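You operate a simulated robot arm through the tools that you are given. There is no shell and no other tool. Be economical: measure what you need, move in short steps, check, and stop when the job is done.

The job below is to be done with a simulated two-armed robot. You get a single attempt, and the scene is never put back.

TASK
Wipe the smudge off the camera lens with the green pad.
Fine: light knob to 0 first and left there; cap onto the white shelf, wipe, put the pad back and the cap on again. What is to be rubbed or washed off counts as gone when no trace of it is left.
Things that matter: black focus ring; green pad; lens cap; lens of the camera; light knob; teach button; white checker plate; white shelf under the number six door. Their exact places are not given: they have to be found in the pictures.

The check looks at the end state, three seconds after you hand in, the way a careful person would. Anything else that was tipped, shoved, dropped, spilled or broken makes it a failure. Lids that push on must go on centred and level and be pressed home; caps that screw on are set level and turned clockwise until they are tight.

THE ROBOT
Two 7-joint arms with fingered hands on one trunk, on a base that drives. Base frame: it is fixed to the floor where the robot stands at the start and does not move with it; the origin is under the middle of the robot, x ahead of it, y to its left, z up. Units: mm, degrees, N and s.
The left shoulder is at the start at [70, 132, 1167], the right one opposite. With the tool pointing down near the work surface each hand reaches from about 100 to 620 mm from the robot's upright axis, wherever it stands, measured 20 degrees to its own side. Places, roughly: black focus ring [600, 0, 900]; lens cap (7x7x3 cm) [600, 0, 900]; lens of the camera [600, 0, 900]; light knob [500, 0, 900]; teach button [500, 100, 900]; white shelf under the number six door [400, 100, 800]. Payload 2.3 kg a hand.
Tool frame (each hand has its own): the origin (TCP) lies between the finger pads and is the grasp point; the fingertips stand 25 mm ahead of it; z points along the fingers, y is the line along which they close. Largest opening 88 mm; the body of the gripper starts 29 mm behind the TCP. The gripper is a hand of 3 fingers: y runs from the thumb to the fingers, the wrist lies at [-13, -97, -162] in the tool frame, and closing takes about 1.5 s.
Orientation is that of the tool frame in the base frame, as a unit quaternion [w, x, y, z]. With the fingers straight down and the wrist toward the robot, the tool's x, y and z point along [0, 1, 0], [1, 0, 0] and [0, 0, -1] of the base frame.

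THE INTERFACE
- The arms move only by the tool apply_moves. It takes "left_increments", "right_increments" or both (then of equal length, played together; a hand with none holds still); each is text: rows parted by semicolons, each of 6 numbers parted by spaces: the shift along the tool's x, y, z in units of 50 mm (1.0 is 50 mm), then the turn, a rotation vector about the tool's x, y, z in units of 5 degrees (1.0 is 5 degrees). In form: x y z wx wy wz; .... A call has 1 to 8 rows; each row shifts and turns the commanded pose from where the row before left it, along the tool's axes as they then stand. "left_fingers" and "right_fingers" are, for a hand that has rows, the finger opening in mm, from 0 to 88, set as the call begins (left out, the last holds). A call with a number of a shift or a turn outside -1 to 1 is refused whole. A row lasts 0.2 s, in which the tool goes at most 50 mm and 8.6 degrees; a call with a longer step from one row to the next is refused whole, and so is a gripper value outside its range. Where a pose cannot be reached the arm comes as near as it can. A force on the tool above 40 N (or 10 N above the force at the start of the call, whichever is more), or a blocked arm, ends the call early, and 0.2 s more pass. Each finger travels about 108 mm/s and halts on what it meets, pressing with about 31 N; the grip force reading is that of the motor and also rises with nothing between the fingers. The clock runs only during rows and for 0.2 s after the last one: add rows that do not move to give the fingers time. The reply holds the time, the measured pose of the TCP, the force on the tool along the base axes, the opening and the grip force, in the units named above and with some noise, with the torque about the TCP (base axes, N m) and any sound that the robot's microphone picked up, and new pictures: "pictures" is both (left out), scene, wrist or none (wrist: the cameras of the hands that moved).
- Cameras (640 x 400 px; columns grow to the right, rows downward): "scene" is now at [120.3, 9.5, 1459.4]; the picture's right is [0.39, -0.92, -0.00], its down [-0.72, -0.30, -0.62] and it looks along [0.57, 0.24, -0.78] (base axes); focal length 247 px, centre (320, 200). "left" rides on the left gripper at [-58, -85, -99] in its tool frame; the picture's right is [-0.67, -0.35, 0.66], its down [0.69, -0.63, 0.37] and it looks along [0.29, 0.69, 0.66] (tool axes); focal length 261 px, centre (320, 200). "right" rides on the right gripper at [58, -85, -100] in its tool frame; the picture's right is [-0.67, 0.35, -0.66], its down [-0.69, -0.63, 0.37] and it looks along [-0.29, 0.69, 0.66] (tool axes); focal length 261 px, centre (320, 200).
- lift_body(by): slides the trunk up (or, below 0, down) by that many mm; the arms and the scene camera ride with it, the base frame stays. It gives what a move gives, with no picture.
- drive_base(legs): drives the robot by 1 to 6 legs, each [ahead, left, turn to the left] in mm, mm and degrees, along the robot's own axes; the way and the turn of a leg run together, so that a leg with both is an arc; at most 1500 mm and 180 degrees a leg. The arms and the cameras ride along, it lands a little off, and it stops where it bumps. It gives what a move gives, and a new picture of the scene camera.
- finger_targets(index, middle, thumb_bend, thumb_turn, hand): sets how far each is bent, from 0 (flat) to 1 (curled in); at 0.3 the hand is open as for a grip, at 0.7 the pads meet at the TCP. One left out holds its place. A second passes; each finger stops where it meets its share of the squeeze, and holds until it gets a number again. A gripper value or a shape takes the hand back. It gives what a move gives, with no picture; readings hold the bend of each and the force on the fingers (four entries, about 0 where the hand has none), thumb and palm. thumb_turn goes from beside the hand (0) to across from the fingers (1), as for a grip.
- set_grasp(shape, hand): the hand has 3 fingers and takes this shape, open, in about a second: jaw (thumb against the fingers, like two jaws); tri (thumb and two fingers); tip (a fingertip pinch); poke (one finger out to press); point (the index stretched); flat (the hand flat); cup (the hand cupped); fist (a fist). The gripper value then closes the fingers along that shape, each until it touches; the sizes above hold for jaw. It gives what a move gives, with no picture.
- aim_head(pan, tilt): turns the head with the scene camera to pan (to the left, within 86 degrees either way) and tilt (down, from -29 to 69), counted from straight ahead of the robot. It gives what a move gives, and a new picture of the scene camera.
- probe_pixels(camera, pixels): for up to 12 pixels [column, row] of the newest picture of that camera ("zoom" is the newest enlarged one), the place [x, y, z] in the base frame of the surface seen there, good to about 2 mm, but the place of the scene camera against the robot may be out by one fixed shift of up to 25 mm in any direction. No time passes.
- zoom(camera, box): a new picture of the part [left, top, right, bottom] of that camera's present view, enlarged. No time passes.
- close_job(): hands the job in; it is judged then, once.

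Go step by step. Measure first, check grasps and placings, and put right what went wrong. The budget is 80 turns and 260 pictures, counting those below and the enlarged ones. Unless the task says otherwise, let go and move clear before handing in.

The tools are called as name(argument=value, ...) on one line, values as JSON. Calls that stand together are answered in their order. apply_moves: Moves the arms, as the interface text tells. Its arguments: {"type":"object","properties":{"left_increments":{"type":"string"},"left_fingers":{"type":"number"},"right_increments":{"type":"string"},"right_fingers":{"type":"number"},"pictures":{"type":"string","enum":["both","scene","wrist","none"]}},"required":[]} The other tools are called the same way: lift_body (by) slides the trunk up or down; set_grasp (shape, hand) gives the hand a shape; finger_targets (index, middle, thumb_bend, thumb_turn, hand) moves the fingers one by one; drive_base (legs) drives the base; aim_head (pan, tilt) turns the head that bears the scene camera; probe_pixels (camera, pixels) gives the place of the surface under pixels of a picture; zoom (camera, box) takes an enlarged picture of a part of a camera's view; close_job () hands the job in.

At the start:

```text
time_s: 0.0
left_tcp_pos: [362.0, 190.5, 1189.7]
left_tool_rot: [0.0, 0.707, 0.707, 0.0]
left_contact_force: [-0.2, 0.5, 0.2]
left_ft_torque: [-0.02, 0.0, 0.0]
left_width: 87.5
left_grasp_force: 0.2
left_shape: jaw
left_bend: [0.3, 0.3, 0.3, 0.98]
left_finger forces: [0.0, 0.1, 0.0, 0.0, 0.0, 0.0]
right_tcp_pos: [355.6, -128.9, 999.6]
right_tool_rot: [0.0, 0.707, 0.708, 0.0]
right_contact_force: [-0.1, -0.1, -0.8]
right_ft_torque: [0.03, 0.01, -0.01]
right_width: 87.7
right_grasp_force: 0.1
right_shape: jaw
right_bend: [0.3, 0.3, 0.3, 0.98]
right_finger forces: [0.0, 0.1, 0.0, 0.0, 0.1, 0.0]
trunk travel left (down, up): [-725.0, 115.0]
robot x, y, heading: [1.8, 1.7, -0.3]
head pan, tilt: [22.8, 51.4]
```

scene: 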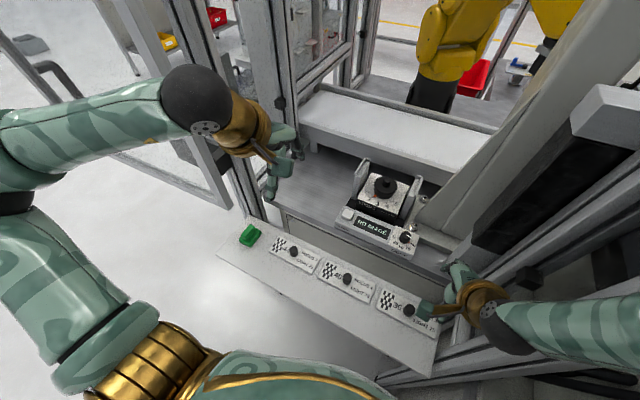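
right: 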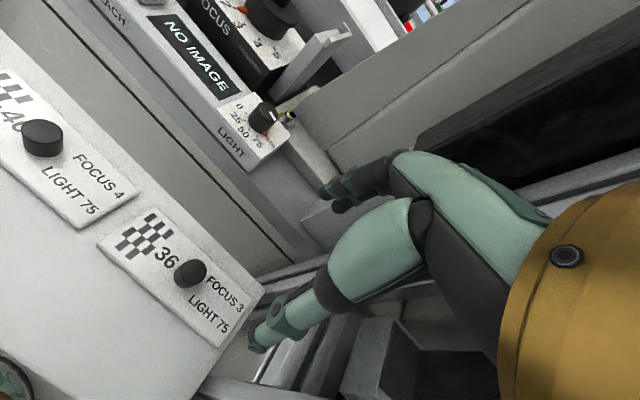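
left: 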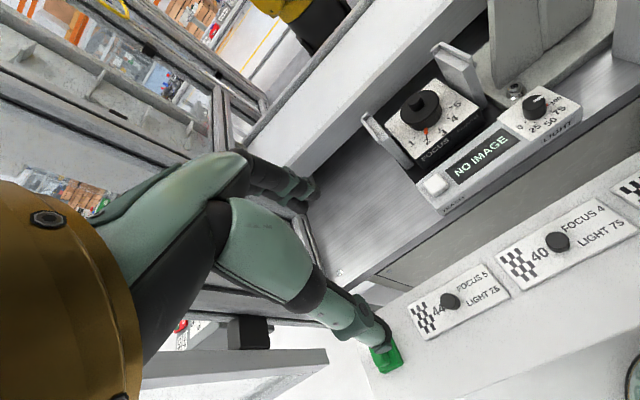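

The scene shows a camera fixture around (380,200) with a light knob at (405,238), the green pad at (250,235) and a shelf with three plates. I'll zoom in for detail.

zoom(camera="scene", box=[320, 140, 450, 270])

zoom(camera="left", box=[350, 20, 600, 220])

zoom(camera="scene", box=[210, 200, 450, 380])

```text
3.08 times, centred on (385, 205) of scene
```

zoom: 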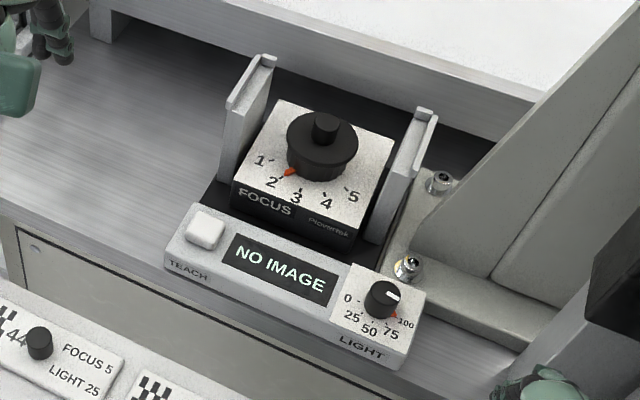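

```text
2.00 times, centred on (475, 120) of left
```

zoom: 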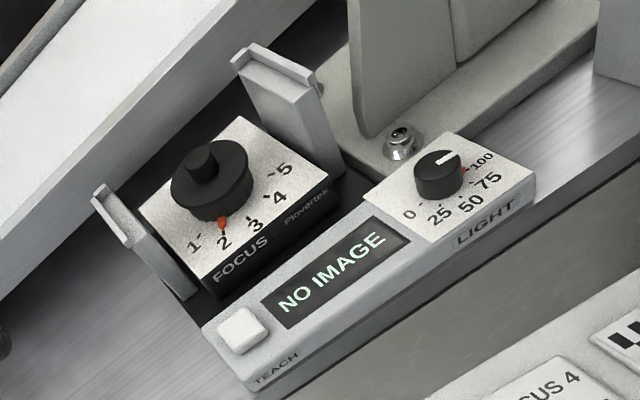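

```text
2.22 times, centred on (330, 290) of scene
```

zoom: 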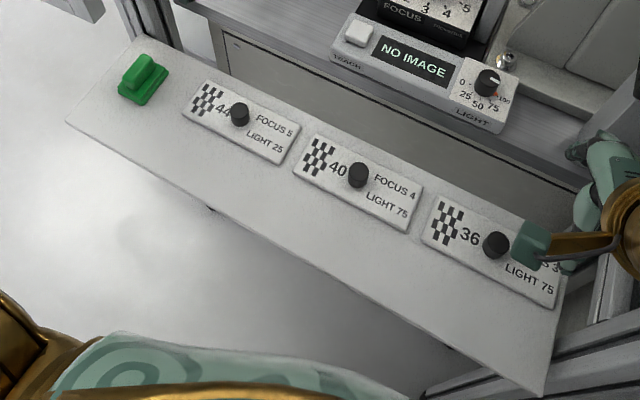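

The cap is the black disc with a stem on the fixture, and the light points at about 100. I'll probe the positions from both cameras.

probe_pixels(camera="left", pixels=[[425, 97], [420, 103], [405, 110], [440, 100], [421, 124], [534, 105], [548, 95], [383, 140], [455, 60], [436, 185], [383, 357], [520, 130]])

probe_pixels(camera="scene", pixels=[[386, 180], [380, 187], [395, 193], [404, 236], [407, 242], [250, 230], [247, 238], [230, 245], [435, 365], [347, 279], [410, 310], [370, 160]])

zoom(camera="left", box=[375, 65, 495, 140])

zoom(camera="left", box=[490, 70, 600, 140])

```text
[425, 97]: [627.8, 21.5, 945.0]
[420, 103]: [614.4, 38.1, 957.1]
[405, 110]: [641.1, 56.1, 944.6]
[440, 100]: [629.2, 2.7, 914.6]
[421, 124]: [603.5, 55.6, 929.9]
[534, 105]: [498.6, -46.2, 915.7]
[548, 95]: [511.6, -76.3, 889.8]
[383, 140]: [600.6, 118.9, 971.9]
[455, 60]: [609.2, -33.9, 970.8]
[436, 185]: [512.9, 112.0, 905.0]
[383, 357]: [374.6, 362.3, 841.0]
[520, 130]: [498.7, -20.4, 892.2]
```

```text
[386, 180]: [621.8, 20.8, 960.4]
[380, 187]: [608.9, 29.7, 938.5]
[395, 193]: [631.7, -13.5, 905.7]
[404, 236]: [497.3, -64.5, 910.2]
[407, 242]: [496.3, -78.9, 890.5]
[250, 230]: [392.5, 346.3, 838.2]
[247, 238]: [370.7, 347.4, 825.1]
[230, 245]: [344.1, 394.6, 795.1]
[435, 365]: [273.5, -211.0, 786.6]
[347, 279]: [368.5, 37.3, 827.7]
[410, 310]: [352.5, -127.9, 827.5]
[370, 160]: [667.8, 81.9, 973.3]
```

```text
5.33 times, centred on (435, 102) of left
```

zoom: 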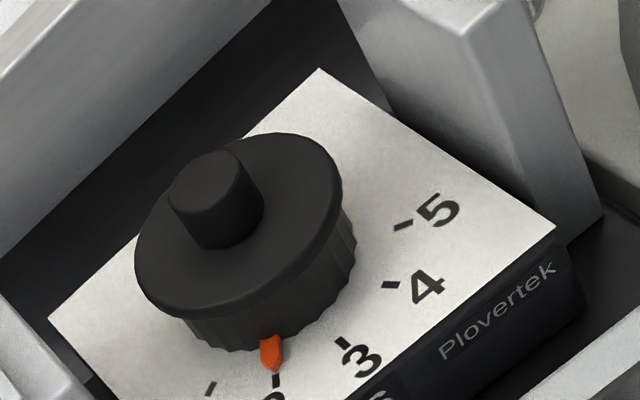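

```text
5.71 times, centred on (545, 105) of left
```

zoom: 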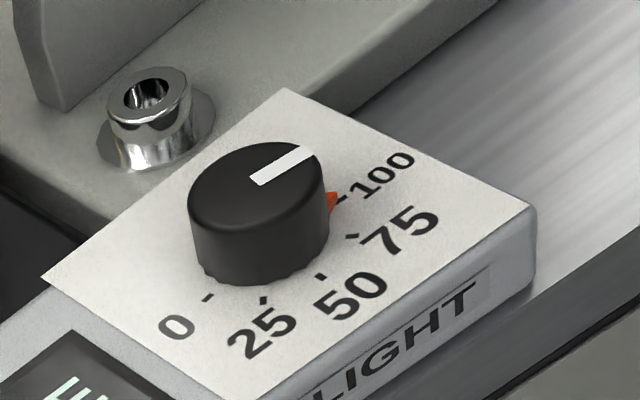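

The stem on the cap is about 18 mm wide, the ring below it is knurled, and the pointers are orange. I'll measure the light knob precisely from this zoom.

probe_pixels(camera="zoom", pixels=[[257, 182], [312, 152], [200, 200], [318, 178], [262, 150], [255, 215], [207, 298], [264, 301], [321, 276], [352, 236], [333, 205], [150, 300]])

aim_head(pan=5, tilt=50)

```text
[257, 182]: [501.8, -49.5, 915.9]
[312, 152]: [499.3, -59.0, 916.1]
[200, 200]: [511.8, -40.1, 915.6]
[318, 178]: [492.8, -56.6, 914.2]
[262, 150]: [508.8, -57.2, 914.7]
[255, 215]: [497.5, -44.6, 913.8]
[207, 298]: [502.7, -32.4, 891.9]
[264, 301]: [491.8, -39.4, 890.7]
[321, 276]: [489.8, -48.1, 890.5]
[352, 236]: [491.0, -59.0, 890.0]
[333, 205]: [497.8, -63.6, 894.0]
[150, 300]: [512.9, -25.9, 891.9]
```

```text
time_s: 0.8
left_tcp_pos: [361.0, 191.3, 1188.5]
left_tool_rot: [0.0, 0.708, 0.707, 0.0]
left_contact_force: [-0.2, -0.1, 0.0]
left_ft_torque: [-0.02, 0.0, 0.01]
left_width: 87.6
left_grasp_force: 0.0
left_shape: jaw
left_bend: [0.3, 0.3, 0.3, 0.98]
left_finger forces: [0.0, 0.0, 0.1, 0.0, 0.0, 0.0]
right_tcp_pos: [356.4, -129.8, 999.5]
right_tool_rot: [-0.001, 0.707, 0.707, 0.0]
right_contact_force: [-0.4, 0.0, 0.2]
right_ft_torque: [-0.03, 0.02, -0.01]
right_width: 87.6
right_grasp_force: 0.1
right_shape: jaw
right_bend: [0.3, 0.3, 0.3, 0.98]
right_finger forces: [0.0, 0.0, 0.1, 0.0, 0.1, 0.1]
trunk travel left (down, up): [-725.0, 115.0]
robot x, y, heading: [3.5, -2.3, 0.1]
head pan, tilt: [5.0, 50.0]
```

scene: 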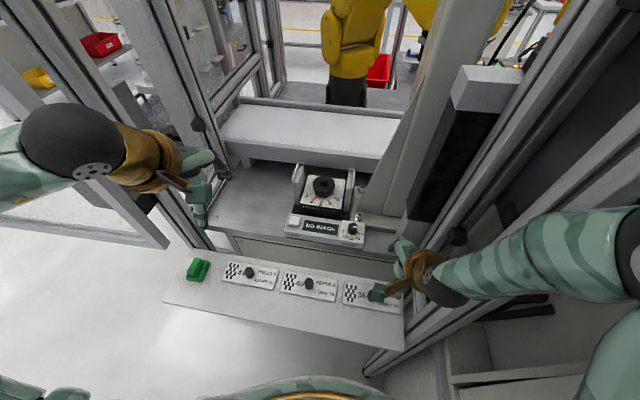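

The knob centre is near (501,-49), with its top at z 915. I'll check the column and bolts to the right of it for clearance, and the shelf and plate layout.

probe_pixels(camera="scene", pixels=[[370, 205], [385, 170], [400, 100], [410, 225], [395, 250], [436, 200], [360, 214], [165, 302], [403, 347], [200, 308], [330, 330], [362, 295]])

zoom(camera="scene", box=[160, 140, 420, 360])

zoom(camera="right", box=[80, 0, 400, 200])

```text
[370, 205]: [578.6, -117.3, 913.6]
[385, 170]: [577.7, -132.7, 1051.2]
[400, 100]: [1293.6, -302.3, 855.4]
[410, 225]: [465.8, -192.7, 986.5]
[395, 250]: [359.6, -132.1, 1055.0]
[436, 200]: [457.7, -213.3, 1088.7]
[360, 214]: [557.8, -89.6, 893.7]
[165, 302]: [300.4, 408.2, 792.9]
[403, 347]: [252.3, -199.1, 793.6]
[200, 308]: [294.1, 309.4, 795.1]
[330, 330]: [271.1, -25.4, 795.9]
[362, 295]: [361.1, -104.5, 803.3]
```

```text
1.82 times, centred on (290, 250) of scene
```

zoom: 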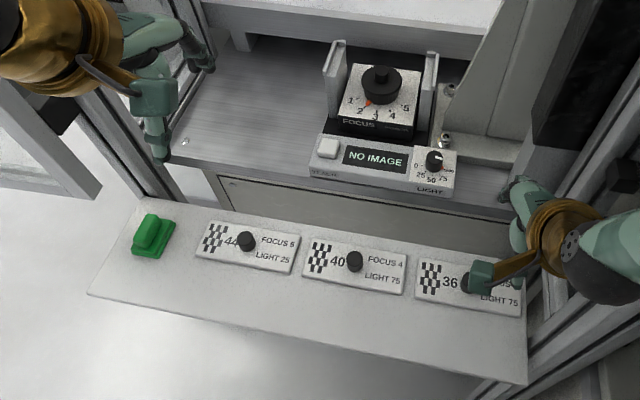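

```text
2.00 times, centred on (240, 100) of right
```

zoom: 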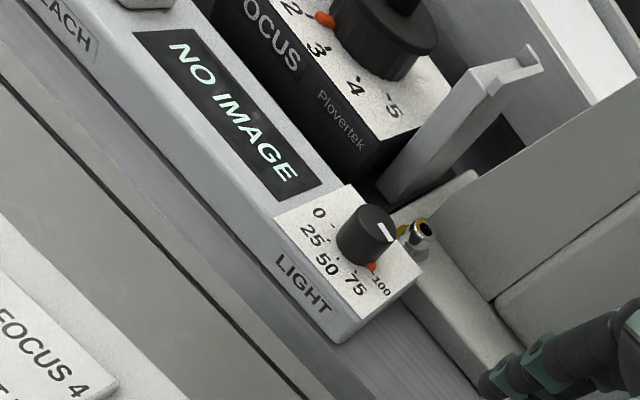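

I'll cross-check the knob centre from the right-hand view, then bring the right hand above it.

probe_pixels(camera="zoom", pixels=[[369, 220], [352, 222], [388, 216], [368, 208], [380, 232], [388, 232], [332, 224], [372, 267], [422, 230]])

apply_moves(right_increments="0.4 0.72 0.1 0 0 0; 0.4 0.72 0.1 0 0 0; 0.4 0.72 0 0 0 0; 0.42 0.74 0 0 0 0; 0 0 0 0 0 -1; 0 0 0 0 0 -1; 0 0 0 0 0 -1; 0 0 0 0 0 -1", right_fingers=60)

```text
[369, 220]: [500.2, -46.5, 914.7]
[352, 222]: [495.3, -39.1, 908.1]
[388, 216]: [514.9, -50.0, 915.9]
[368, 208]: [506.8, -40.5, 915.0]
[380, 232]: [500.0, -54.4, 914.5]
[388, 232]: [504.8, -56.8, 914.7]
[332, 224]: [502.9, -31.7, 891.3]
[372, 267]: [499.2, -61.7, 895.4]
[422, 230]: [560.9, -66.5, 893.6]
```

```text
time_s: 2.8
left_tcp_pos: [390.3, 242.6, 1182.2]
left_tool_rot: [-0.012, 0.667, 0.745, -0.003]
left_contact_force: [-0.8, -0.1, 0.0]
left_ft_torque: [0.02, -0.06, -0.01]
left_width: 87.6
left_grasp_force: 0.0
left_shape: jaw
left_bend: [0.3, 0.3, 0.3, 0.98]
left_finger forces: [0.0, 0.1, 0.0, 0.0, 0.1, 0.1]
right_tcp_pos: [545.6, 21.3, 976.8]
right_tool_rot: [-0.012, 0.528, 0.849, 0.0]
right_contact_force: [-0.7, -1.3, 0.2]
right_ft_torque: [0.1, 0.01, -0.01]
right_width: 60.0
right_grasp_force: 0.1
right_shape: jaw
right_bend: [0.28, 0.38, 0.59, 0.99]
right_finger forces: [0.1, 0.0, 0.1, 0.0, 0.0, 0.0]
right hand out of reach, approached as far as the arm can: row 3, 4
trunk travel left (down, up): [-725.0, 115.0]
robot x, y, heading: [35.1, 23.9, 6.6]
head pan, tilt: [5.0, 50.0]
stopped in row 8 (right hand): the arm was blocked; the commanded pose is now the measured one
```

scene: 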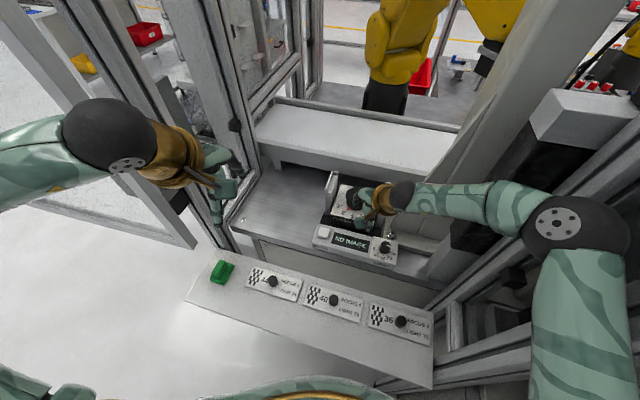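
right: 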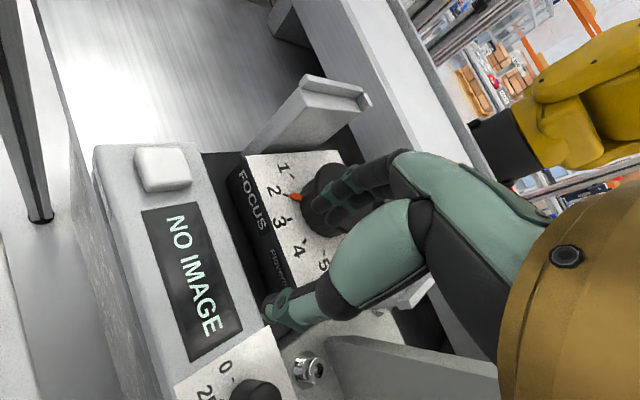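

The arm was blocked and the base was pushed to (35, 24, 6.6°), which put the right fingertips near the cap stem. I'll look closely before moving anything.

zoom(camera="scene", box=[310, 160, 430, 270])

zoom(camera="right", box=[220, 120, 440, 320])

zoom(camera="scene", box=[400, 120, 640, 400])

```text
3.64 times, centred on (370, 215) of scene
```

zoom: 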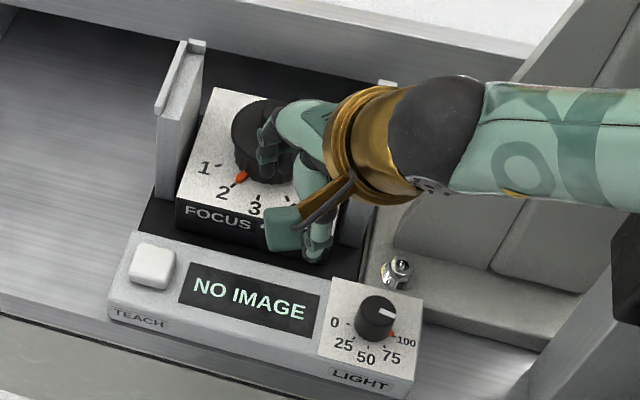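

```text
2.00 times, centred on (330, 220) of right
```

zoom: 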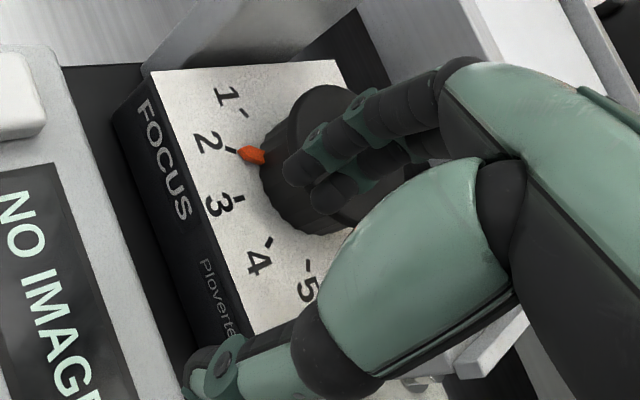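

```text
1.43 times, centred on (520, 260) of scene
```

zoom: 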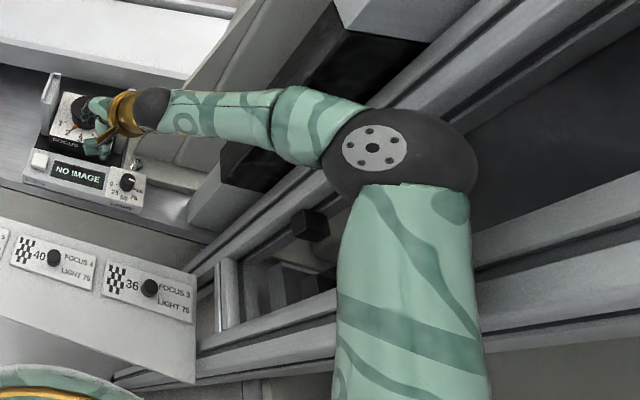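

The cap and pointer look unmoved, but the right elbow has pushed against the frame on the right. I'll lift the right hand straight up and clear.

apply_moves(right_increments="0 0 -0.5 0 0 0; 0 0 -0.8 0 0 0; 0 0 -0.8 0 0 0")

```text
time_s: 3.8
left_tcp_pos: [373.2, 276.9, 1185.7]
left_tool_rot: [-0.002, 0.652, 0.758, -0.002]
left_contact_force: [0.4, -0.1, 0.4]
left_ft_torque: [0.0, 0.01, 0.02]
left_width: 87.8
left_grasp_force: 0.0
left_shape: jaw
left_bend: [0.3, 0.3, 0.3, 0.98]
left_finger forces: [0.0, 0.0, 0.1, 0.0, 0.0, 0.0]
right_tcp_pos: [540.6, 56.6, 1089.5]
right_tool_rot: [-0.003, 0.51, 0.86, -0.001]
right_contact_force: [-0.4, -0.4, -0.1]
right_ft_torque: [-0.02, -0.02, 0.0]
right_width: 60.4
right_grasp_force: 0.1
right_shape: jaw
right_bend: [0.28, 0.38, 0.59, 0.99]
right_finger forces: [0.0, 0.0, 0.1, 0.0, 0.0, 0.0]
trunk travel left (down, up): [-725.0, 115.0]
robot x, y, heading: [42.6, 32.1, 8.6]
head pan, tilt: [5.0, 50.0]
stopped in row 3 (right hand): the arm was blocked; the commanded pose is now the measured one
```

scene: 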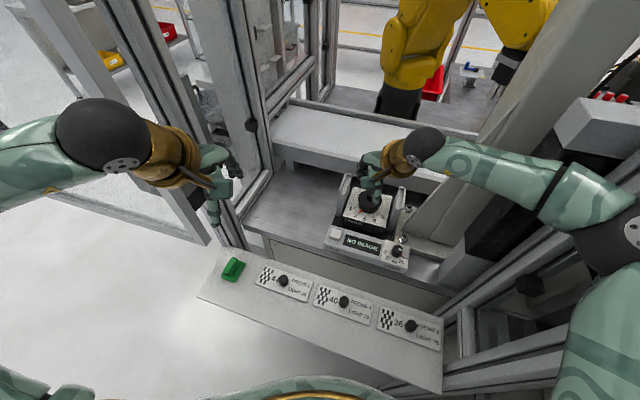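
right: 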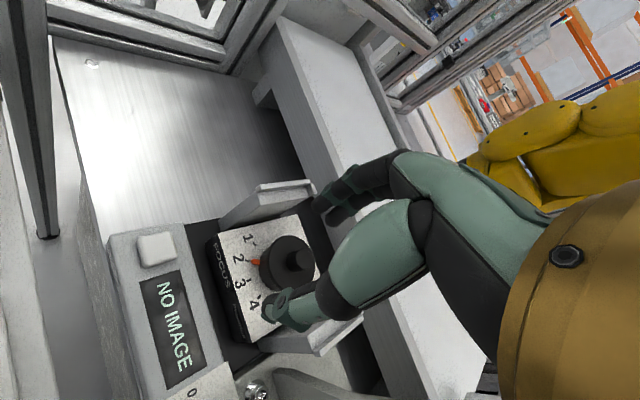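

The hand is now high and clear at z 1089, but the elbow still presses the frame. I'll back the base off 200 mm to free it and stretch the arm.

drive_base(legs=[[-200, 0, 0]])

```text
time_s: 4.5
left_tcp_pos: [372.2, 276.3, 1185.6]
left_tool_rot: [-0.003, 0.651, 0.759, -0.002]
left_contact_force: [-0.1, 0.5, -0.1]
left_ft_torque: [0.02, 0.03, 0.01]
left_width: 87.8
left_grasp_force: 0.1
left_shape: jaw
left_bend: [0.3, 0.3, 0.3, 0.98]
left_finger forces: [0.0, 0.1, 0.0, 0.1, 0.0, 0.2]
right_tcp_pos: [539.7, 57.9, 1090.7]
right_tool_rot: [-0.004, 0.509, 0.861, -0.001]
right_contact_force: [0.0, 0.3, -0.3]
right_ft_torque: [0.0, -0.02, 0.01]
right_width: 60.4
right_grasp_force: 0.0
right_shape: jaw
right_bend: [0.28, 0.38, 0.59, 0.99]
right_finger forces: [0.1, 0.0, 0.0, 0.1, 0.0, 0.0]
trunk travel left (down, up): [-725.0, 115.0]
robot x, y, heading: [40.5, 35.8, 9.0]
head pan, tilt: [5.0, 50.0]
stopped in leg 1: the robot was blocked; the commanded pose is now the measured one
```

scene: 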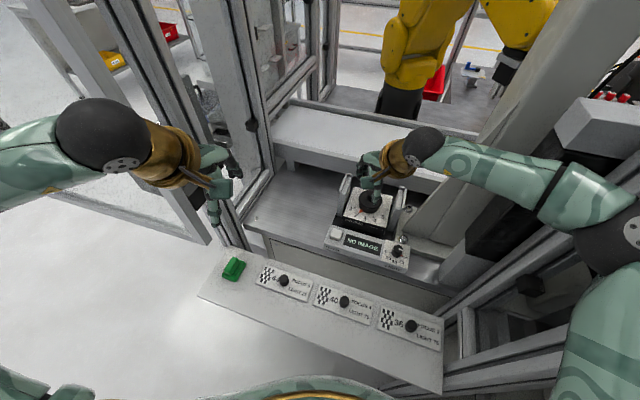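

Still blocked, so I'll turn the head right to see what the elbow is touching.

aim_head(pan=-55, tilt=40)

aim_head(pan=70, tilt=40)

```text
time_s: 5.8
left_tcp_pos: [373.0, 276.7, 1186.8]
left_tool_rot: [-0.003, 0.652, 0.758, -0.002]
left_contact_force: [0.3, 1.0, 0.7]
left_ft_torque: [-0.04, 0.02, 0.02]
left_width: 87.9
left_grasp_force: 0.0
left_shape: jaw
left_bend: [0.3, 0.3, 0.3, 0.98]
left_finger forces: [0.0, 0.1, 0.0, 0.0, 0.0, 0.0]
right_tcp_pos: [539.8, 57.4, 1089.3]
right_tool_rot: [-0.003, 0.509, 0.861, 0.0]
right_contact_force: [0.2, 0.2, 0.9]
right_ft_torque: [0.04, -0.02, -0.02]
right_width: 60.1
right_grasp_force: 0.1
right_shape: jaw
right_bend: [0.28, 0.38, 0.59, 0.99]
right_finger forces: [0.0, 0.1, 0.1, 0.0, 0.0, 0.0]
trunk travel left (down, up): [-725.0, 115.0]
robot x, y, heading: [37.0, 32.4, 8.7]
head pan, tilt: [-55.0, 40.0]
```

scene: 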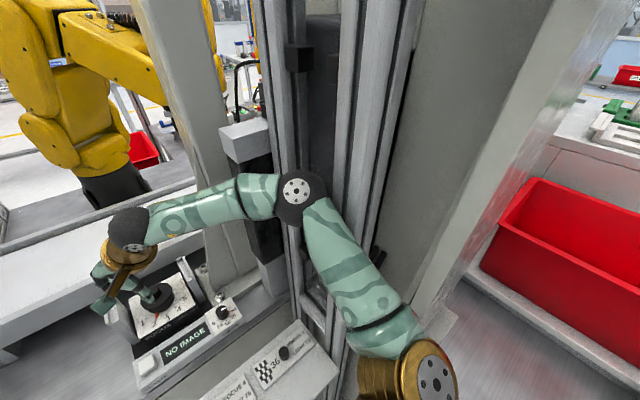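

```text
time_s: 7.8
left_tcp_pos: [373.8, 276.3, 1184.7]
left_tool_rot: [-0.003, 0.652, 0.758, -0.002]
left_contact_force: [-0.9, 0.0, 0.6]
left_ft_torque: [0.0, -0.04, 0.05]
left_width: 87.9
left_grasp_force: 0.0
left_shape: jaw
left_bend: [0.3, 0.3, 0.3, 0.98]
left_finger forces: [0.0, 0.0, 0.0, 0.1, 0.0, 0.0]
right_tcp_pos: [542.1, 57.1, 1088.5]
right_tool_rot: [-0.004, 0.509, 0.861, -0.001]
right_contact_force: [0.7, 0.3, 0.4]
right_ft_torque: [-0.01, 0.04, 0.01]
right_width: 60.1
right_grasp_force: 0.1
right_shape: jaw
right_bend: [0.28, 0.38, 0.59, 0.99]
right_finger forces: [0.0, 0.1, 0.0, 0.1, 0.0, 0.0]
trunk travel left (down, up): [-725.0, 115.0]
robot x, y, heading: [37.3, 34.9, 8.7]
head pan, tilt: [70.0, 40.0]
```

scene: 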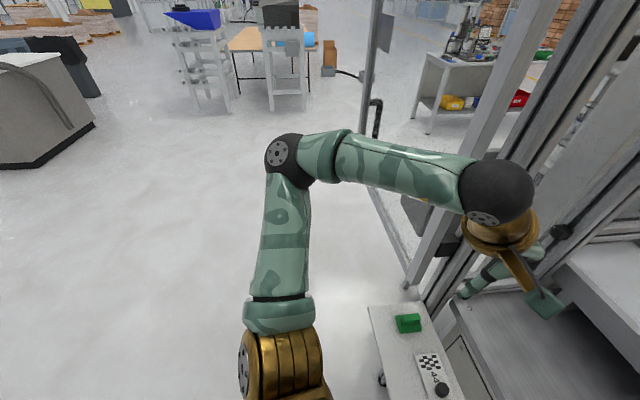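

The left arm is free, so the right elbow is the problem. I'll look right again and measure the elbow against the profile.

aim_head(pan=-45, tilt=45)

zoom(camera="scene", box=[220, 60, 480, 320])

```text
time_s: 9.8
left_tcp_pos: [373.9, 276.3, 1185.3]
left_tool_rot: [-0.003, 0.652, 0.758, -0.002]
left_contact_force: [0.3, 0.7, 0.5]
left_ft_torque: [-0.01, 0.03, 0.01]
left_width: 87.8
left_grasp_force: 0.1
left_shape: jaw
left_bend: [0.3, 0.3, 0.3, 0.98]
left_finger forces: [0.0, 0.0, 0.0, 0.0, 0.1, 0.1]
right_tcp_pos: [540.6, 57.1, 1089.5]
right_tool_rot: [-0.003, 0.51, 0.86, -0.001]
right_contact_force: [0.8, 0.2, -0.3]
right_ft_torque: [0.05, -0.02, 0.01]
right_width: 60.1
right_grasp_force: 0.1
right_shape: jaw
right_bend: [0.28, 0.38, 0.59, 0.99]
right_finger forces: [0.0, 0.0, 0.1, 0.0, 0.0, 0.0]
trunk travel left (down, up): [-725.0, 115.0]
robot x, y, heading: [40.5, 34.4, 8.8]
head pan, tilt: [-45.0, 45.0]
```

scene: 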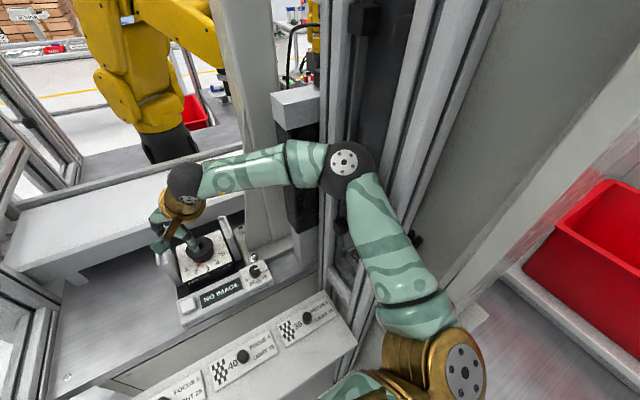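

```text
1.54 times, centred on (350, 190) of scene
```

zoom: 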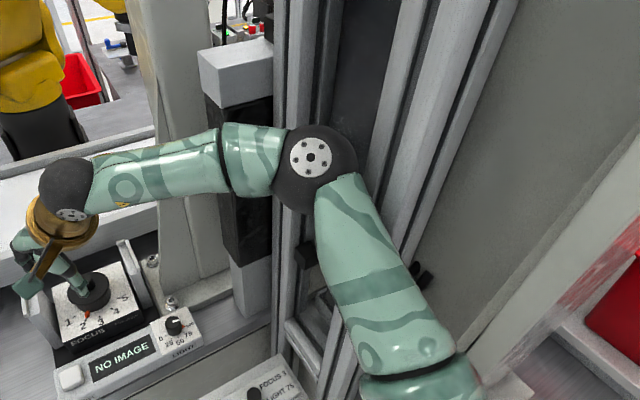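

probe_pixels(camera="zoom", pixels=[[310, 155], [345, 140], [390, 110], [430, 170], [285, 215], [270, 150], [250, 60], [330, 250], [400, 230], [300, 250], [275, 190], [400, 290]])

```text
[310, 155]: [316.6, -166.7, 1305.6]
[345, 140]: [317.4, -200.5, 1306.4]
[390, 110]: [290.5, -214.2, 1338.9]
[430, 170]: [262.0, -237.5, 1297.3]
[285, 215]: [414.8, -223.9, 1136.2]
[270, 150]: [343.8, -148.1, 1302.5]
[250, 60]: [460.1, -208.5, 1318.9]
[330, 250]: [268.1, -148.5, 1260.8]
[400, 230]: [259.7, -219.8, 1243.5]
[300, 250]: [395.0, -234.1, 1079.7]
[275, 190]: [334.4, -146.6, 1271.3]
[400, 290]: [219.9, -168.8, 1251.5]
```

The wall plane is at about y = -215 and the elbow presses on it, so the robot stands too far right. I'll pull the left hand back and then drive left and back.

apply_moves(left_increments="0 -0.8 0 0 0 0; 0 -0.8 0 0 0 0", pictures="none")

drive_base(legs=[[0, 60, 0], [-40, 80, 0]])

```text
time_s: 10.4
left_tcp_pos: [295.8, 264.9, 1186.7]
left_tool_rot: [-0.003, 0.651, 0.759, -0.002]
left_contact_force: [-0.9, 0.8, -0.9]
left_ft_torque: [-0.01, -0.01, -0.02]
left_width: 87.9
left_grasp_force: 0.0
left_shape: jaw
left_bend: [0.3, 0.3, 0.3, 0.98]
left_finger forces: [0.0, 0.0, 0.1, 0.0, 0.1, 0.0]
right_tcp_pos: [541.9, 58.3, 1088.9]
right_tool_rot: [-0.004, 0.51, 0.86, -0.001]
right_contact_force: [-0.3, 0.1, -0.9]
right_ft_torque: [-0.01, 0.02, -0.01]
right_width: 59.9
right_grasp_force: 0.0
right_shape: jaw
right_bend: [0.28, 0.38, 0.59, 0.99]
right_finger forces: [0.1, 0.0, 0.0, 0.1, 0.1, 0.0]
trunk travel left (down, up): [-725.0, 115.0]
robot x, y, heading: [39.5, 31.5, 8.8]
head pan, tilt: [-45.0, 45.0]
```

```text
time_s: 12.0
left_tcp_pos: [240.9, 378.0, 1188.4]
left_tool_rot: [-0.011, 0.652, 0.758, 0.003]
left_contact_force: [0.2, 0.2, 0.5]
left_ft_torque: [0.02, 0.02, -0.03]
left_width: 87.9
left_grasp_force: 0.1
left_shape: jaw
left_bend: [0.3, 0.3, 0.3, 0.98]
left_finger forces: [0.0, 0.1, 0.1, 0.1, 0.1, 0.0]
right_tcp_pos: [486.5, 172.0, 1086.9]
right_tool_rot: [-0.01, 0.511, 0.86, 0.003]
right_contact_force: [0.4, 0.1, 0.9]
right_ft_torque: [0.02, 0.04, 0.03]
right_width: 60.3
right_grasp_force: 0.1
right_shape: jaw
right_bend: [0.28, 0.38, 0.59, 0.99]
right_finger forces: [0.0, 0.1, 0.0, 0.0, 0.0, 0.1]
trunk travel left (down, up): [-725.0, 115.0]
robot x, y, heading: [-20.2, 162.0, 8.7]
head pan, tilt: [-45.0, 45.0]
```

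scene: 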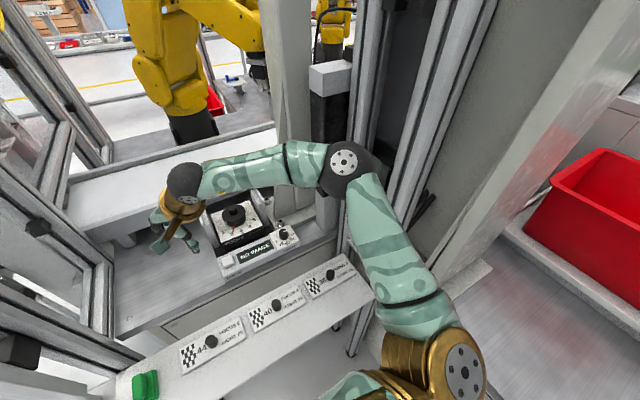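

The robot is free at (-20,162). I'll turn to face the fixture and move slightly forward.

drive_base(legs=[[0, 0, -15], [60, 0, 0]])

aim_head(pan=-10, tilt=50)

```text
time_s: 13.9
left_tcp_pos: [337.8, 301.9, 1189.5]
left_tool_rot: [-0.006, 0.744, 0.668, 0.005]
left_contact_force: [-1.2, -0.7, 0.0]
left_ft_torque: [0.0, -0.01, 0.01]
left_width: 87.9
left_grasp_force: 0.1
left_shape: jaw
left_bend: [0.3, 0.3, 0.3, 0.98]
left_finger forces: [0.1, 0.0, 0.0, 0.1, 0.0, 0.0]
right_tcp_pos: [523.4, 41.4, 1091.0]
right_tool_rot: [-0.006, 0.617, 0.787, 0.006]
right_contact_force: [-0.5, 0.3, 0.0]
right_ft_torque: [-0.01, 0.0, -0.02]
right_width: 60.2
right_grasp_force: 0.0
right_shape: jaw
right_bend: [0.28, 0.38, 0.59, 0.99]
right_finger forces: [0.1, 0.0, 0.0, 0.0, 0.0, 0.0]
trunk travel left (down, up): [-725.0, 115.0]
robot x, y, heading: [39.9, 158.6, -6.3]
head pan, tilt: [-45.0, 45.0]
```

scene: 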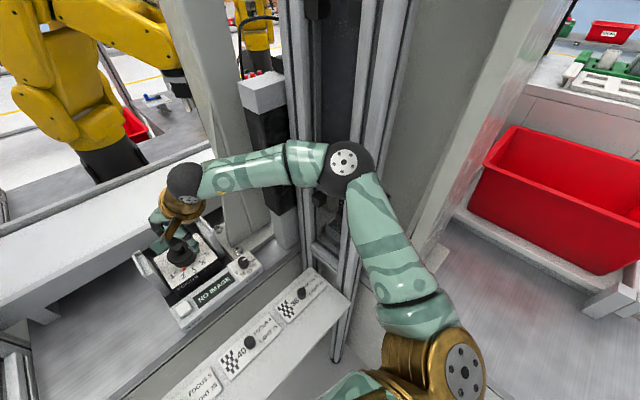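

```text
time_s: 14.9
left_tcp_pos: [343.7, 301.2, 1188.0]
left_tool_rot: [-0.009, 0.744, 0.668, 0.003]
left_contact_force: [-0.4, 0.7, 0.8]
left_ft_torque: [0.02, -0.01, 0.0]
left_width: 88.0
left_grasp_force: 0.0
left_shape: jaw
left_bend: [0.3, 0.3, 0.3, 0.98]
left_finger forces: [0.0, 0.1, 0.0, 0.0, 0.0, 0.0]
right_tcp_pos: [529.1, 39.1, 1087.6]
right_tool_rot: [-0.008, 0.617, 0.787, 0.005]
right_contact_force: [-0.3, 0.4, 0.4]
right_ft_torque: [0.0, -0.04, 0.01]
right_width: 60.0
right_grasp_force: 0.1
right_shape: jaw
right_bend: [0.28, 0.38, 0.59, 0.99]
right_finger forces: [0.0, 0.1, 0.0, 0.0, 0.0, 0.1]
trunk travel left (down, up): [-725.0, 115.0]
robot x, y, heading: [36.9, 156.2, -5.9]
head pan, tilt: [-10.0, 50.0]
```

scene: 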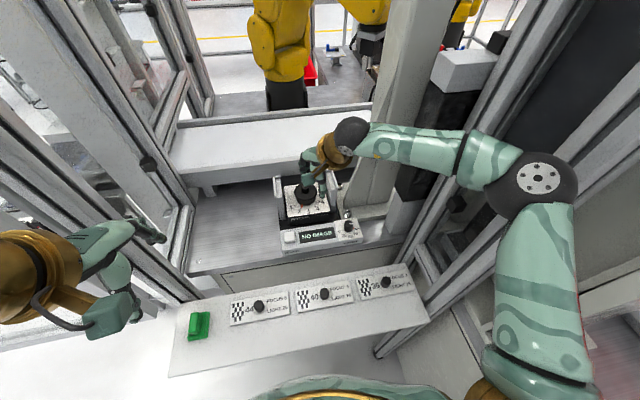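

I'll measure where the right elbow and the left and right frames are now.

probe_pixels(camera="scene", pixels=[[540, 185], [575, 190], [480, 165], [400, 140], [185, 210], [150, 150], [60, 200], [185, 285], [430, 300], [450, 90], [352, 125], [590, 250]])

```text
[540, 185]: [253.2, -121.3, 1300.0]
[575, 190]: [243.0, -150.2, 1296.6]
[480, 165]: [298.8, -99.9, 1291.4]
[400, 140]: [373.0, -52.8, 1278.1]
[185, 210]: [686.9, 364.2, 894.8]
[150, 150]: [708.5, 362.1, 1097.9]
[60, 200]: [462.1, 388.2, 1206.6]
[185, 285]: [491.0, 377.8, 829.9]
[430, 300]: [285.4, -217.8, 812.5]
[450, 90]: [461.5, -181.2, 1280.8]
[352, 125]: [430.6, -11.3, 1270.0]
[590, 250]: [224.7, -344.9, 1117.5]
```

The elbow has about 45 mm clearance to the wall, so I'll back up 55 and go left 50. That lets the right hand reach the knob with a longer arm.

drive_base(legs=[[-55, 50, 0]])

```text
time_s: 15.9
left_tcp_pos: [300.5, 352.7, 1187.8]
left_tool_rot: [-0.01, 0.745, 0.667, 0.002]
left_contact_force: [-0.6, 0.5, 0.0]
left_ft_torque: [0.02, 0.06, -0.02]
left_width: 88.0
left_grasp_force: 0.0
left_shape: jaw
left_bend: [0.3, 0.3, 0.3, 0.98]
left_finger forces: [0.0, 0.1, 0.0, 0.0, 0.0, 0.0]
right_tcp_pos: [484.2, 88.6, 1086.2]
right_tool_rot: [-0.011, 0.617, 0.787, 0.006]
right_contact_force: [-0.6, -0.2, -0.3]
right_ft_torque: [0.02, -0.01, 0.01]
right_width: 60.0
right_grasp_force: 0.0
right_shape: jaw
right_bend: [0.28, 0.38, 0.59, 0.99]
right_finger forces: [0.1, 0.1, 0.0, 0.1, 0.1, 0.0]
trunk travel left (down, up): [-725.0, 115.0]
robot x, y, heading: [-12.7, 208.3, -6.3]
head pan, tilt: [-10.0, 50.0]
```

scene: 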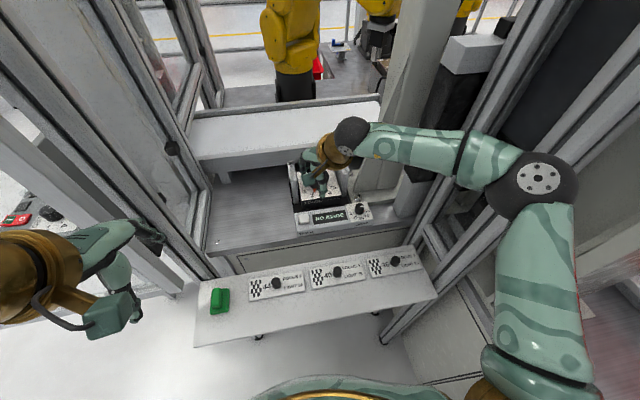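

The right tool's yaw is about +14°. I'll move over the knob while staying high.

apply_moves(right_increments="-0.69 -0.078 0.2 0 0 0; -0.69 -0.078 0.2 0 0 0; -0.69 -0.078 0.2 0 0 0; -0.69 -0.078 0.2 0 0 0; 0 0 0.4 0 0 0; 0 0 0.4 0 0 0")

```text
time_s: 17.3
left_tcp_pos: [296.9, 355.8, 1187.8]
left_tool_rot: [-0.008, 0.745, 0.668, 0.002]
left_contact_force: [0.5, 0.0, 0.2]
left_ft_torque: [0.0, -0.02, 0.02]
left_width: 87.9
left_grasp_force: 0.1
left_shape: jaw
left_bend: [0.3, 0.3, 0.3, 0.98]
left_finger forces: [0.0, 0.1, 0.0, 0.1, 0.1, 0.0]
right_tcp_pos: [496.7, -43.9, 1005.0]
right_tool_rot: [-0.008, 0.618, 0.786, 0.006]
right_contact_force: [0.4, -0.5, -0.1]
right_ft_torque: [0.0, -0.01, 0.0]
right_width: 60.2
right_grasp_force: 0.0
right_shape: jaw
right_bend: [0.28, 0.38, 0.59, 0.99]
right_finger forces: [0.0, 0.1, 0.0, 0.1, 0.0, 0.0]
trunk travel left (down, up): [-725.0, 115.0]
robot x, y, heading: [-11.9, 212.9, -6.2]
head pan, tilt: [-10.0, 50.0]
```

scene: 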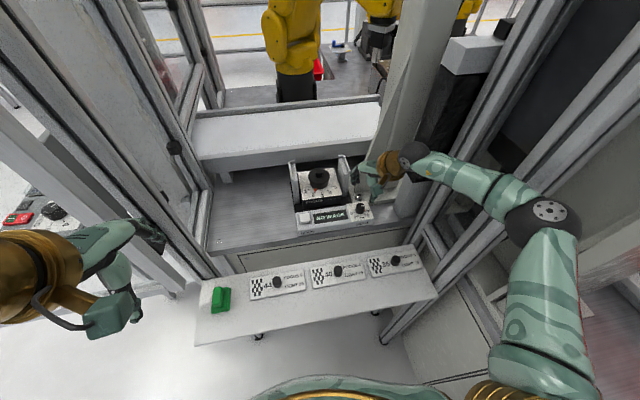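
right: 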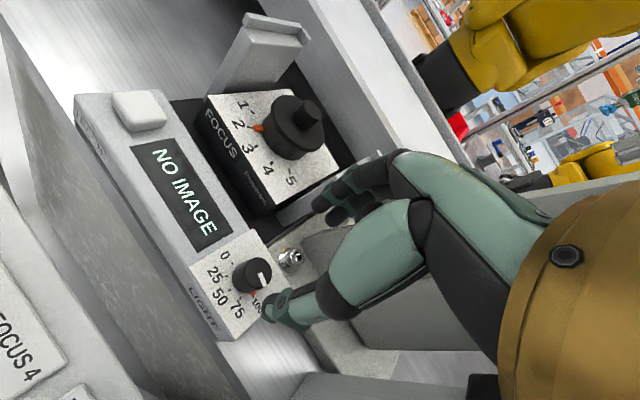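

The hand is over the knob with no collision. I'll re-measure the knob from this wrist view to check the frame after driving.

zoom(camera="right", box=[190, 220, 330, 340])

probe_pixels(camera="right", pixels=[[254, 270], [246, 268], [262, 275], [265, 268], [250, 265], [303, 112], [290, 120], [320, 145], [295, 125], [268, 125]])

```text
3.33 times, centred on (260, 280) of right
```

zoom: 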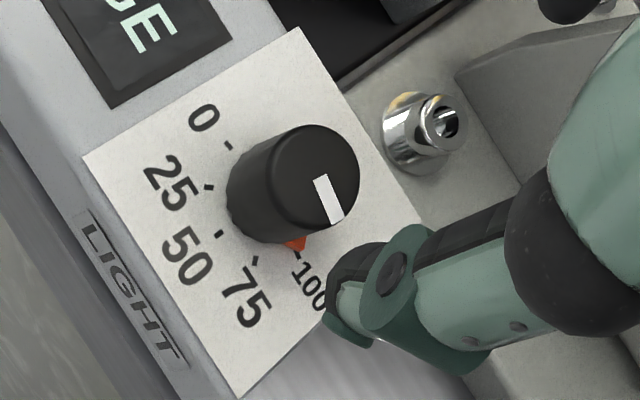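

```text
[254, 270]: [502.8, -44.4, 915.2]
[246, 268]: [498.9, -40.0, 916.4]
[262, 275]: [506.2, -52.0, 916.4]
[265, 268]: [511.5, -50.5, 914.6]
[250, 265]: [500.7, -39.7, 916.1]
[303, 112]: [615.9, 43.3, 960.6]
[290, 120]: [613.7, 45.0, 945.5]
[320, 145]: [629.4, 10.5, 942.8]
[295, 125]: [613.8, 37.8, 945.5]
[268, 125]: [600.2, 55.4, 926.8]
```

The knob centre is about (503.5,-48.5) and its top is at z 915. I'll centre, turn the hand about 30° counter-clockwise and open it to 55.

apply_moves(right_increments="-0.12 0.1 0.2 0 0 -1; 0 0 0.2 0 0 -1; 0 0 0.2 0 0 -1; 0 0 0 0 0 -1; 0 0 0 0 0 -1; 0 0 0 0 0 -1", right_fingers=55)

```text
time_s: 18.7
left_tcp_pos: [295.7, 355.6, 1188.4]
left_tool_rot: [-0.008, 0.745, 0.667, 0.003]
left_contact_force: [0.4, -0.4, -0.3]
left_ft_torque: [-0.01, 0.01, -0.03]
left_width: 87.9
left_grasp_force: 0.1
left_shape: jaw
left_bend: [0.3, 0.3, 0.3, 0.98]
left_finger forces: [0.0, 0.1, 0.0, 0.0, 0.0, 0.1]
right_tcp_pos: [474.3, -42.2, 994.3]
right_tool_rot: [-0.008, 0.583, 0.812, 0.005]
right_contact_force: [-0.8, 0.0, 0.6]
right_ft_torque: [0.04, 0.01, 0.0]
right_width: 55.2
right_grasp_force: 0.0
right_shape: jaw
right_bend: [0.28, 0.39, 0.63, 1.0]
right_finger forces: [0.0, 0.1, 0.0, 0.0, 0.0, 0.0]
right hand out of reach, approached as far as the arm can: row 1, 2, 3, 4, 5, 6
trunk travel left (down, up): [-725.0, 115.0]
robot x, y, heading: [-9.0, 213.1, -6.4]
head pan, tilt: [-10.0, 50.0]
```

scene: 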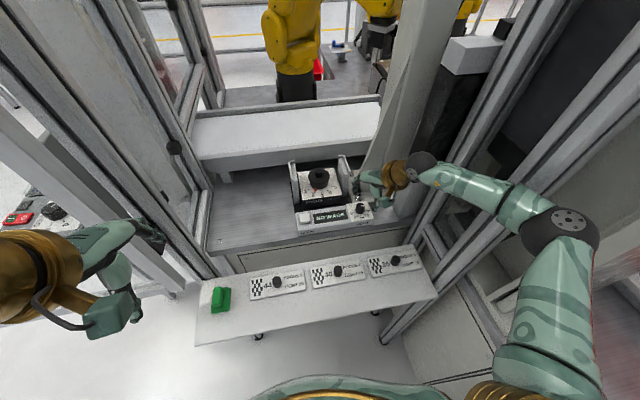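
right: 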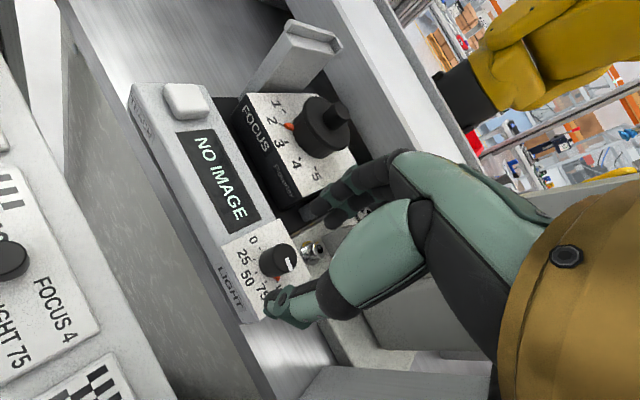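

Counter-clockwise is limited at around ψ +19°. I'll rotate clockwise and find that limit.

apply_moves(right_increments="0 0 0 0 0 1; 0 0 0 0 0 1; 0 0 0 0 0 1; 0 0 0 0 0 1; 0 0 0 0 0 1; 0 0 0 0 0 1; 0 0 0 0 0 1; 0 0 0 0 0 1", pictures="none")

apply_moves(right_increments="0 0 0 0 0 1; 0 0 0 0 0 1; 0 0 0 0 0 1; 0 0 0 0 0 1; 0 0 0 0 0 1; 0 0 0 0 0 1; 0 0 0 0 0 1; 0 0 0 0 0 1")

```text
time_s: 20.5
left_tcp_pos: [296.2, 356.9, 1187.6]
left_tool_rot: [-0.007, 0.745, 0.667, 0.002]
left_contact_force: [-0.4, 0.5, 0.1]
left_ft_torque: [0.01, -0.01, -0.01]
left_width: 87.8
left_grasp_force: 0.1
left_shape: jaw
left_bend: [0.3, 0.3, 0.3, 0.98]
left_finger forces: [0.1, 0.0, 0.0, 0.1, 0.0, 0.0]
right_tcp_pos: [474.4, -41.7, 994.4]
right_tool_rot: [-0.009, 0.827, 0.563, 0.002]
right_contact_force: [-0.1, -0.3, 0.1]
right_ft_torque: [0.01, -0.01, 0.0]
right_width: 55.1
right_grasp_force: 0.2
right_shape: jaw
right_bend: [0.28, 0.39, 0.63, 1.0]
right_finger forces: [0.0, 0.0, 0.0, 0.0, 0.0, 0.0]
trunk travel left (down, up): [-725.0, 115.0]
robot x, y, heading: [-13.1, 210.3, -6.3]
head pan, tilt: [-10.0, 50.0]
```

```text
time_s: 22.3
left_tcp_pos: [296.9, 356.2, 1187.5]
left_tool_rot: [-0.008, 0.746, 0.666, 0.002]
left_contact_force: [-0.8, -0.4, -0.4]
left_ft_torque: [0.03, 0.01, 0.02]
left_width: 87.9
left_grasp_force: 0.0
left_shape: jaw
left_bend: [0.3, 0.3, 0.3, 0.98]
left_finger forces: [0.1, 0.0, 0.0, 0.0, 0.0, 0.0]
right_tcp_pos: [476.6, -42.4, 993.5]
right_tool_rot: [-0.01, 0.969, 0.248, -0.002]
right_contact_force: [0.3, -0.7, 0.1]
right_ft_torque: [-0.05, -0.01, -0.02]
right_width: 55.5
right_grasp_force: 0.0
right_shape: jaw
right_bend: [0.28, 0.39, 0.63, 1.0]
right_finger forces: [0.1, 0.1, 0.0, 0.1, 0.0, 0.0]
trunk travel left (down, up): [-725.0, 115.0]
robot x, y, heading: [-14.1, 212.4, -6.3]
head pan, tilt: [-10.0, 50.0]
```

scene: 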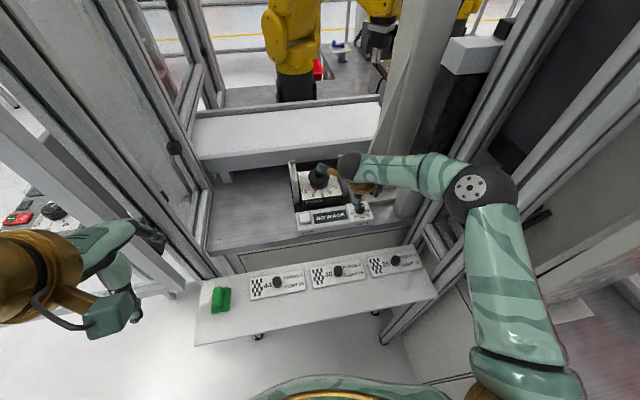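
right: 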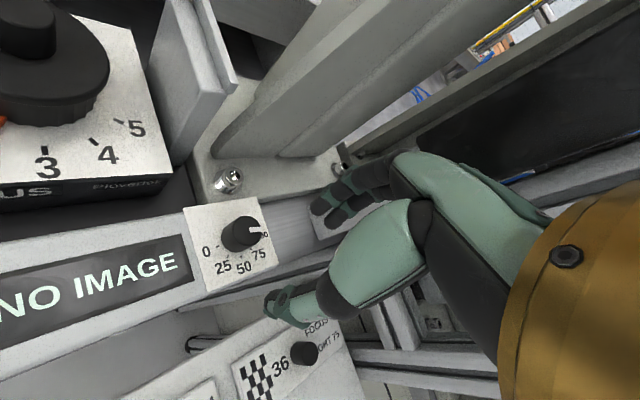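

Clockwise reaches at least -61°. I'll go back to ψ of about +5° for the first grip.

apply_moves(right_increments="0 0 0 0 0 -1; 0 0 0 0 0 -1; 0 0 0 0 0 -1; 0 0 0 0 0 -1; 0 0 0 0 0 -1; 0 0 0 0 0 -1; 0 0 0 0 0 -1; 0 0 0 0 0 -1", pictures="none")

apply_moves(right_increments="0 0 0 0 0 -1; 0 0 0 0 0 -1; 0 0 0 0 0 -1; 0 0 0 0 0 -1; 0 0 0 0 0 -1; -0.13 0.55 0 0 0 0; 0 0 0 0 0 0; 0 0 0 0 0 0", pictures="wrist")

```text
time_s: 24.1
left_tcp_pos: [296.0, 355.2, 1187.5]
left_tool_rot: [-0.008, 0.746, 0.666, 0.003]
left_contact_force: [0.4, -0.8, -0.6]
left_ft_torque: [0.01, 0.01, 0.0]
left_width: 88.3
left_grasp_force: 0.0
left_shape: jaw
left_bend: [0.3, 0.3, 0.3, 0.98]
left_finger forces: [0.0, 0.1, 0.0, 0.0, 0.0, 0.1]
right_tcp_pos: [476.0, -41.4, 994.5]
right_tool_rot: [-0.009, 0.826, 0.563, 0.002]
right_contact_force: [0.0, -0.4, -0.6]
right_ft_torque: [-0.02, -0.01, 0.04]
right_width: 55.4
right_grasp_force: 0.1
right_shape: jaw
right_bend: [0.28, 0.39, 0.63, 1.0]
right_finger forces: [0.0, 0.0, 0.0, 0.0, 0.0, 0.0]
trunk travel left (down, up): [-725.0, 115.0]
robot x, y, heading: [-14.0, 213.0, -6.1]
head pan, tilt: [-10.0, 50.0]
```

```text
time_s: 25.9
left_tcp_pos: [295.8, 354.8, 1188.5]
left_tool_rot: [-0.007, 0.745, 0.667, 0.003]
left_contact_force: [0.6, -0.6, 0.0]
left_ft_torque: [-0.01, 0.01, 0.01]
left_width: 88.1
left_grasp_force: 0.1
left_shape: jaw
left_bend: [0.3, 0.3, 0.3, 0.98]
left_finger forces: [0.0, 0.0, 0.1, 0.1, 0.0, 0.1]
right_tcp_pos: [502.9, -47.2, 994.4]
right_tool_rot: [-0.008, 0.685, 0.728, 0.004]
right_contact_force: [0.6, -0.5, 0.3]
right_ft_torque: [0.0, -0.03, 0.0]
right_width: 55.3
right_grasp_force: 0.1
right_shape: jaw
right_bend: [0.28, 0.39, 0.63, 1.0]
right_finger forces: [0.0, 0.0, 0.0, 0.1, 0.0, 0.0]
trunk travel left (down, up): [-725.0, 115.0]
robot x, y, heading: [-11.2, 210.4, -6.2]
head pan, tilt: [-10.0, 50.0]
```

right: 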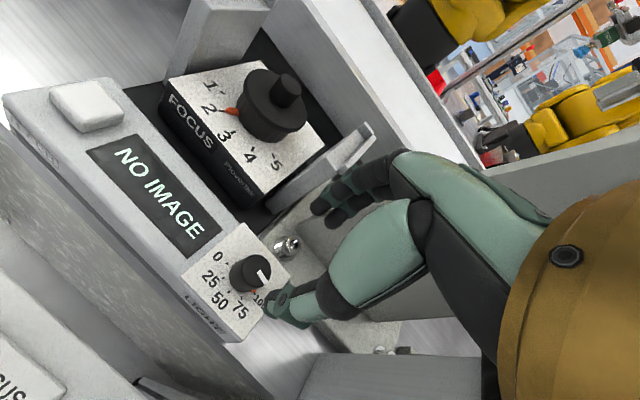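

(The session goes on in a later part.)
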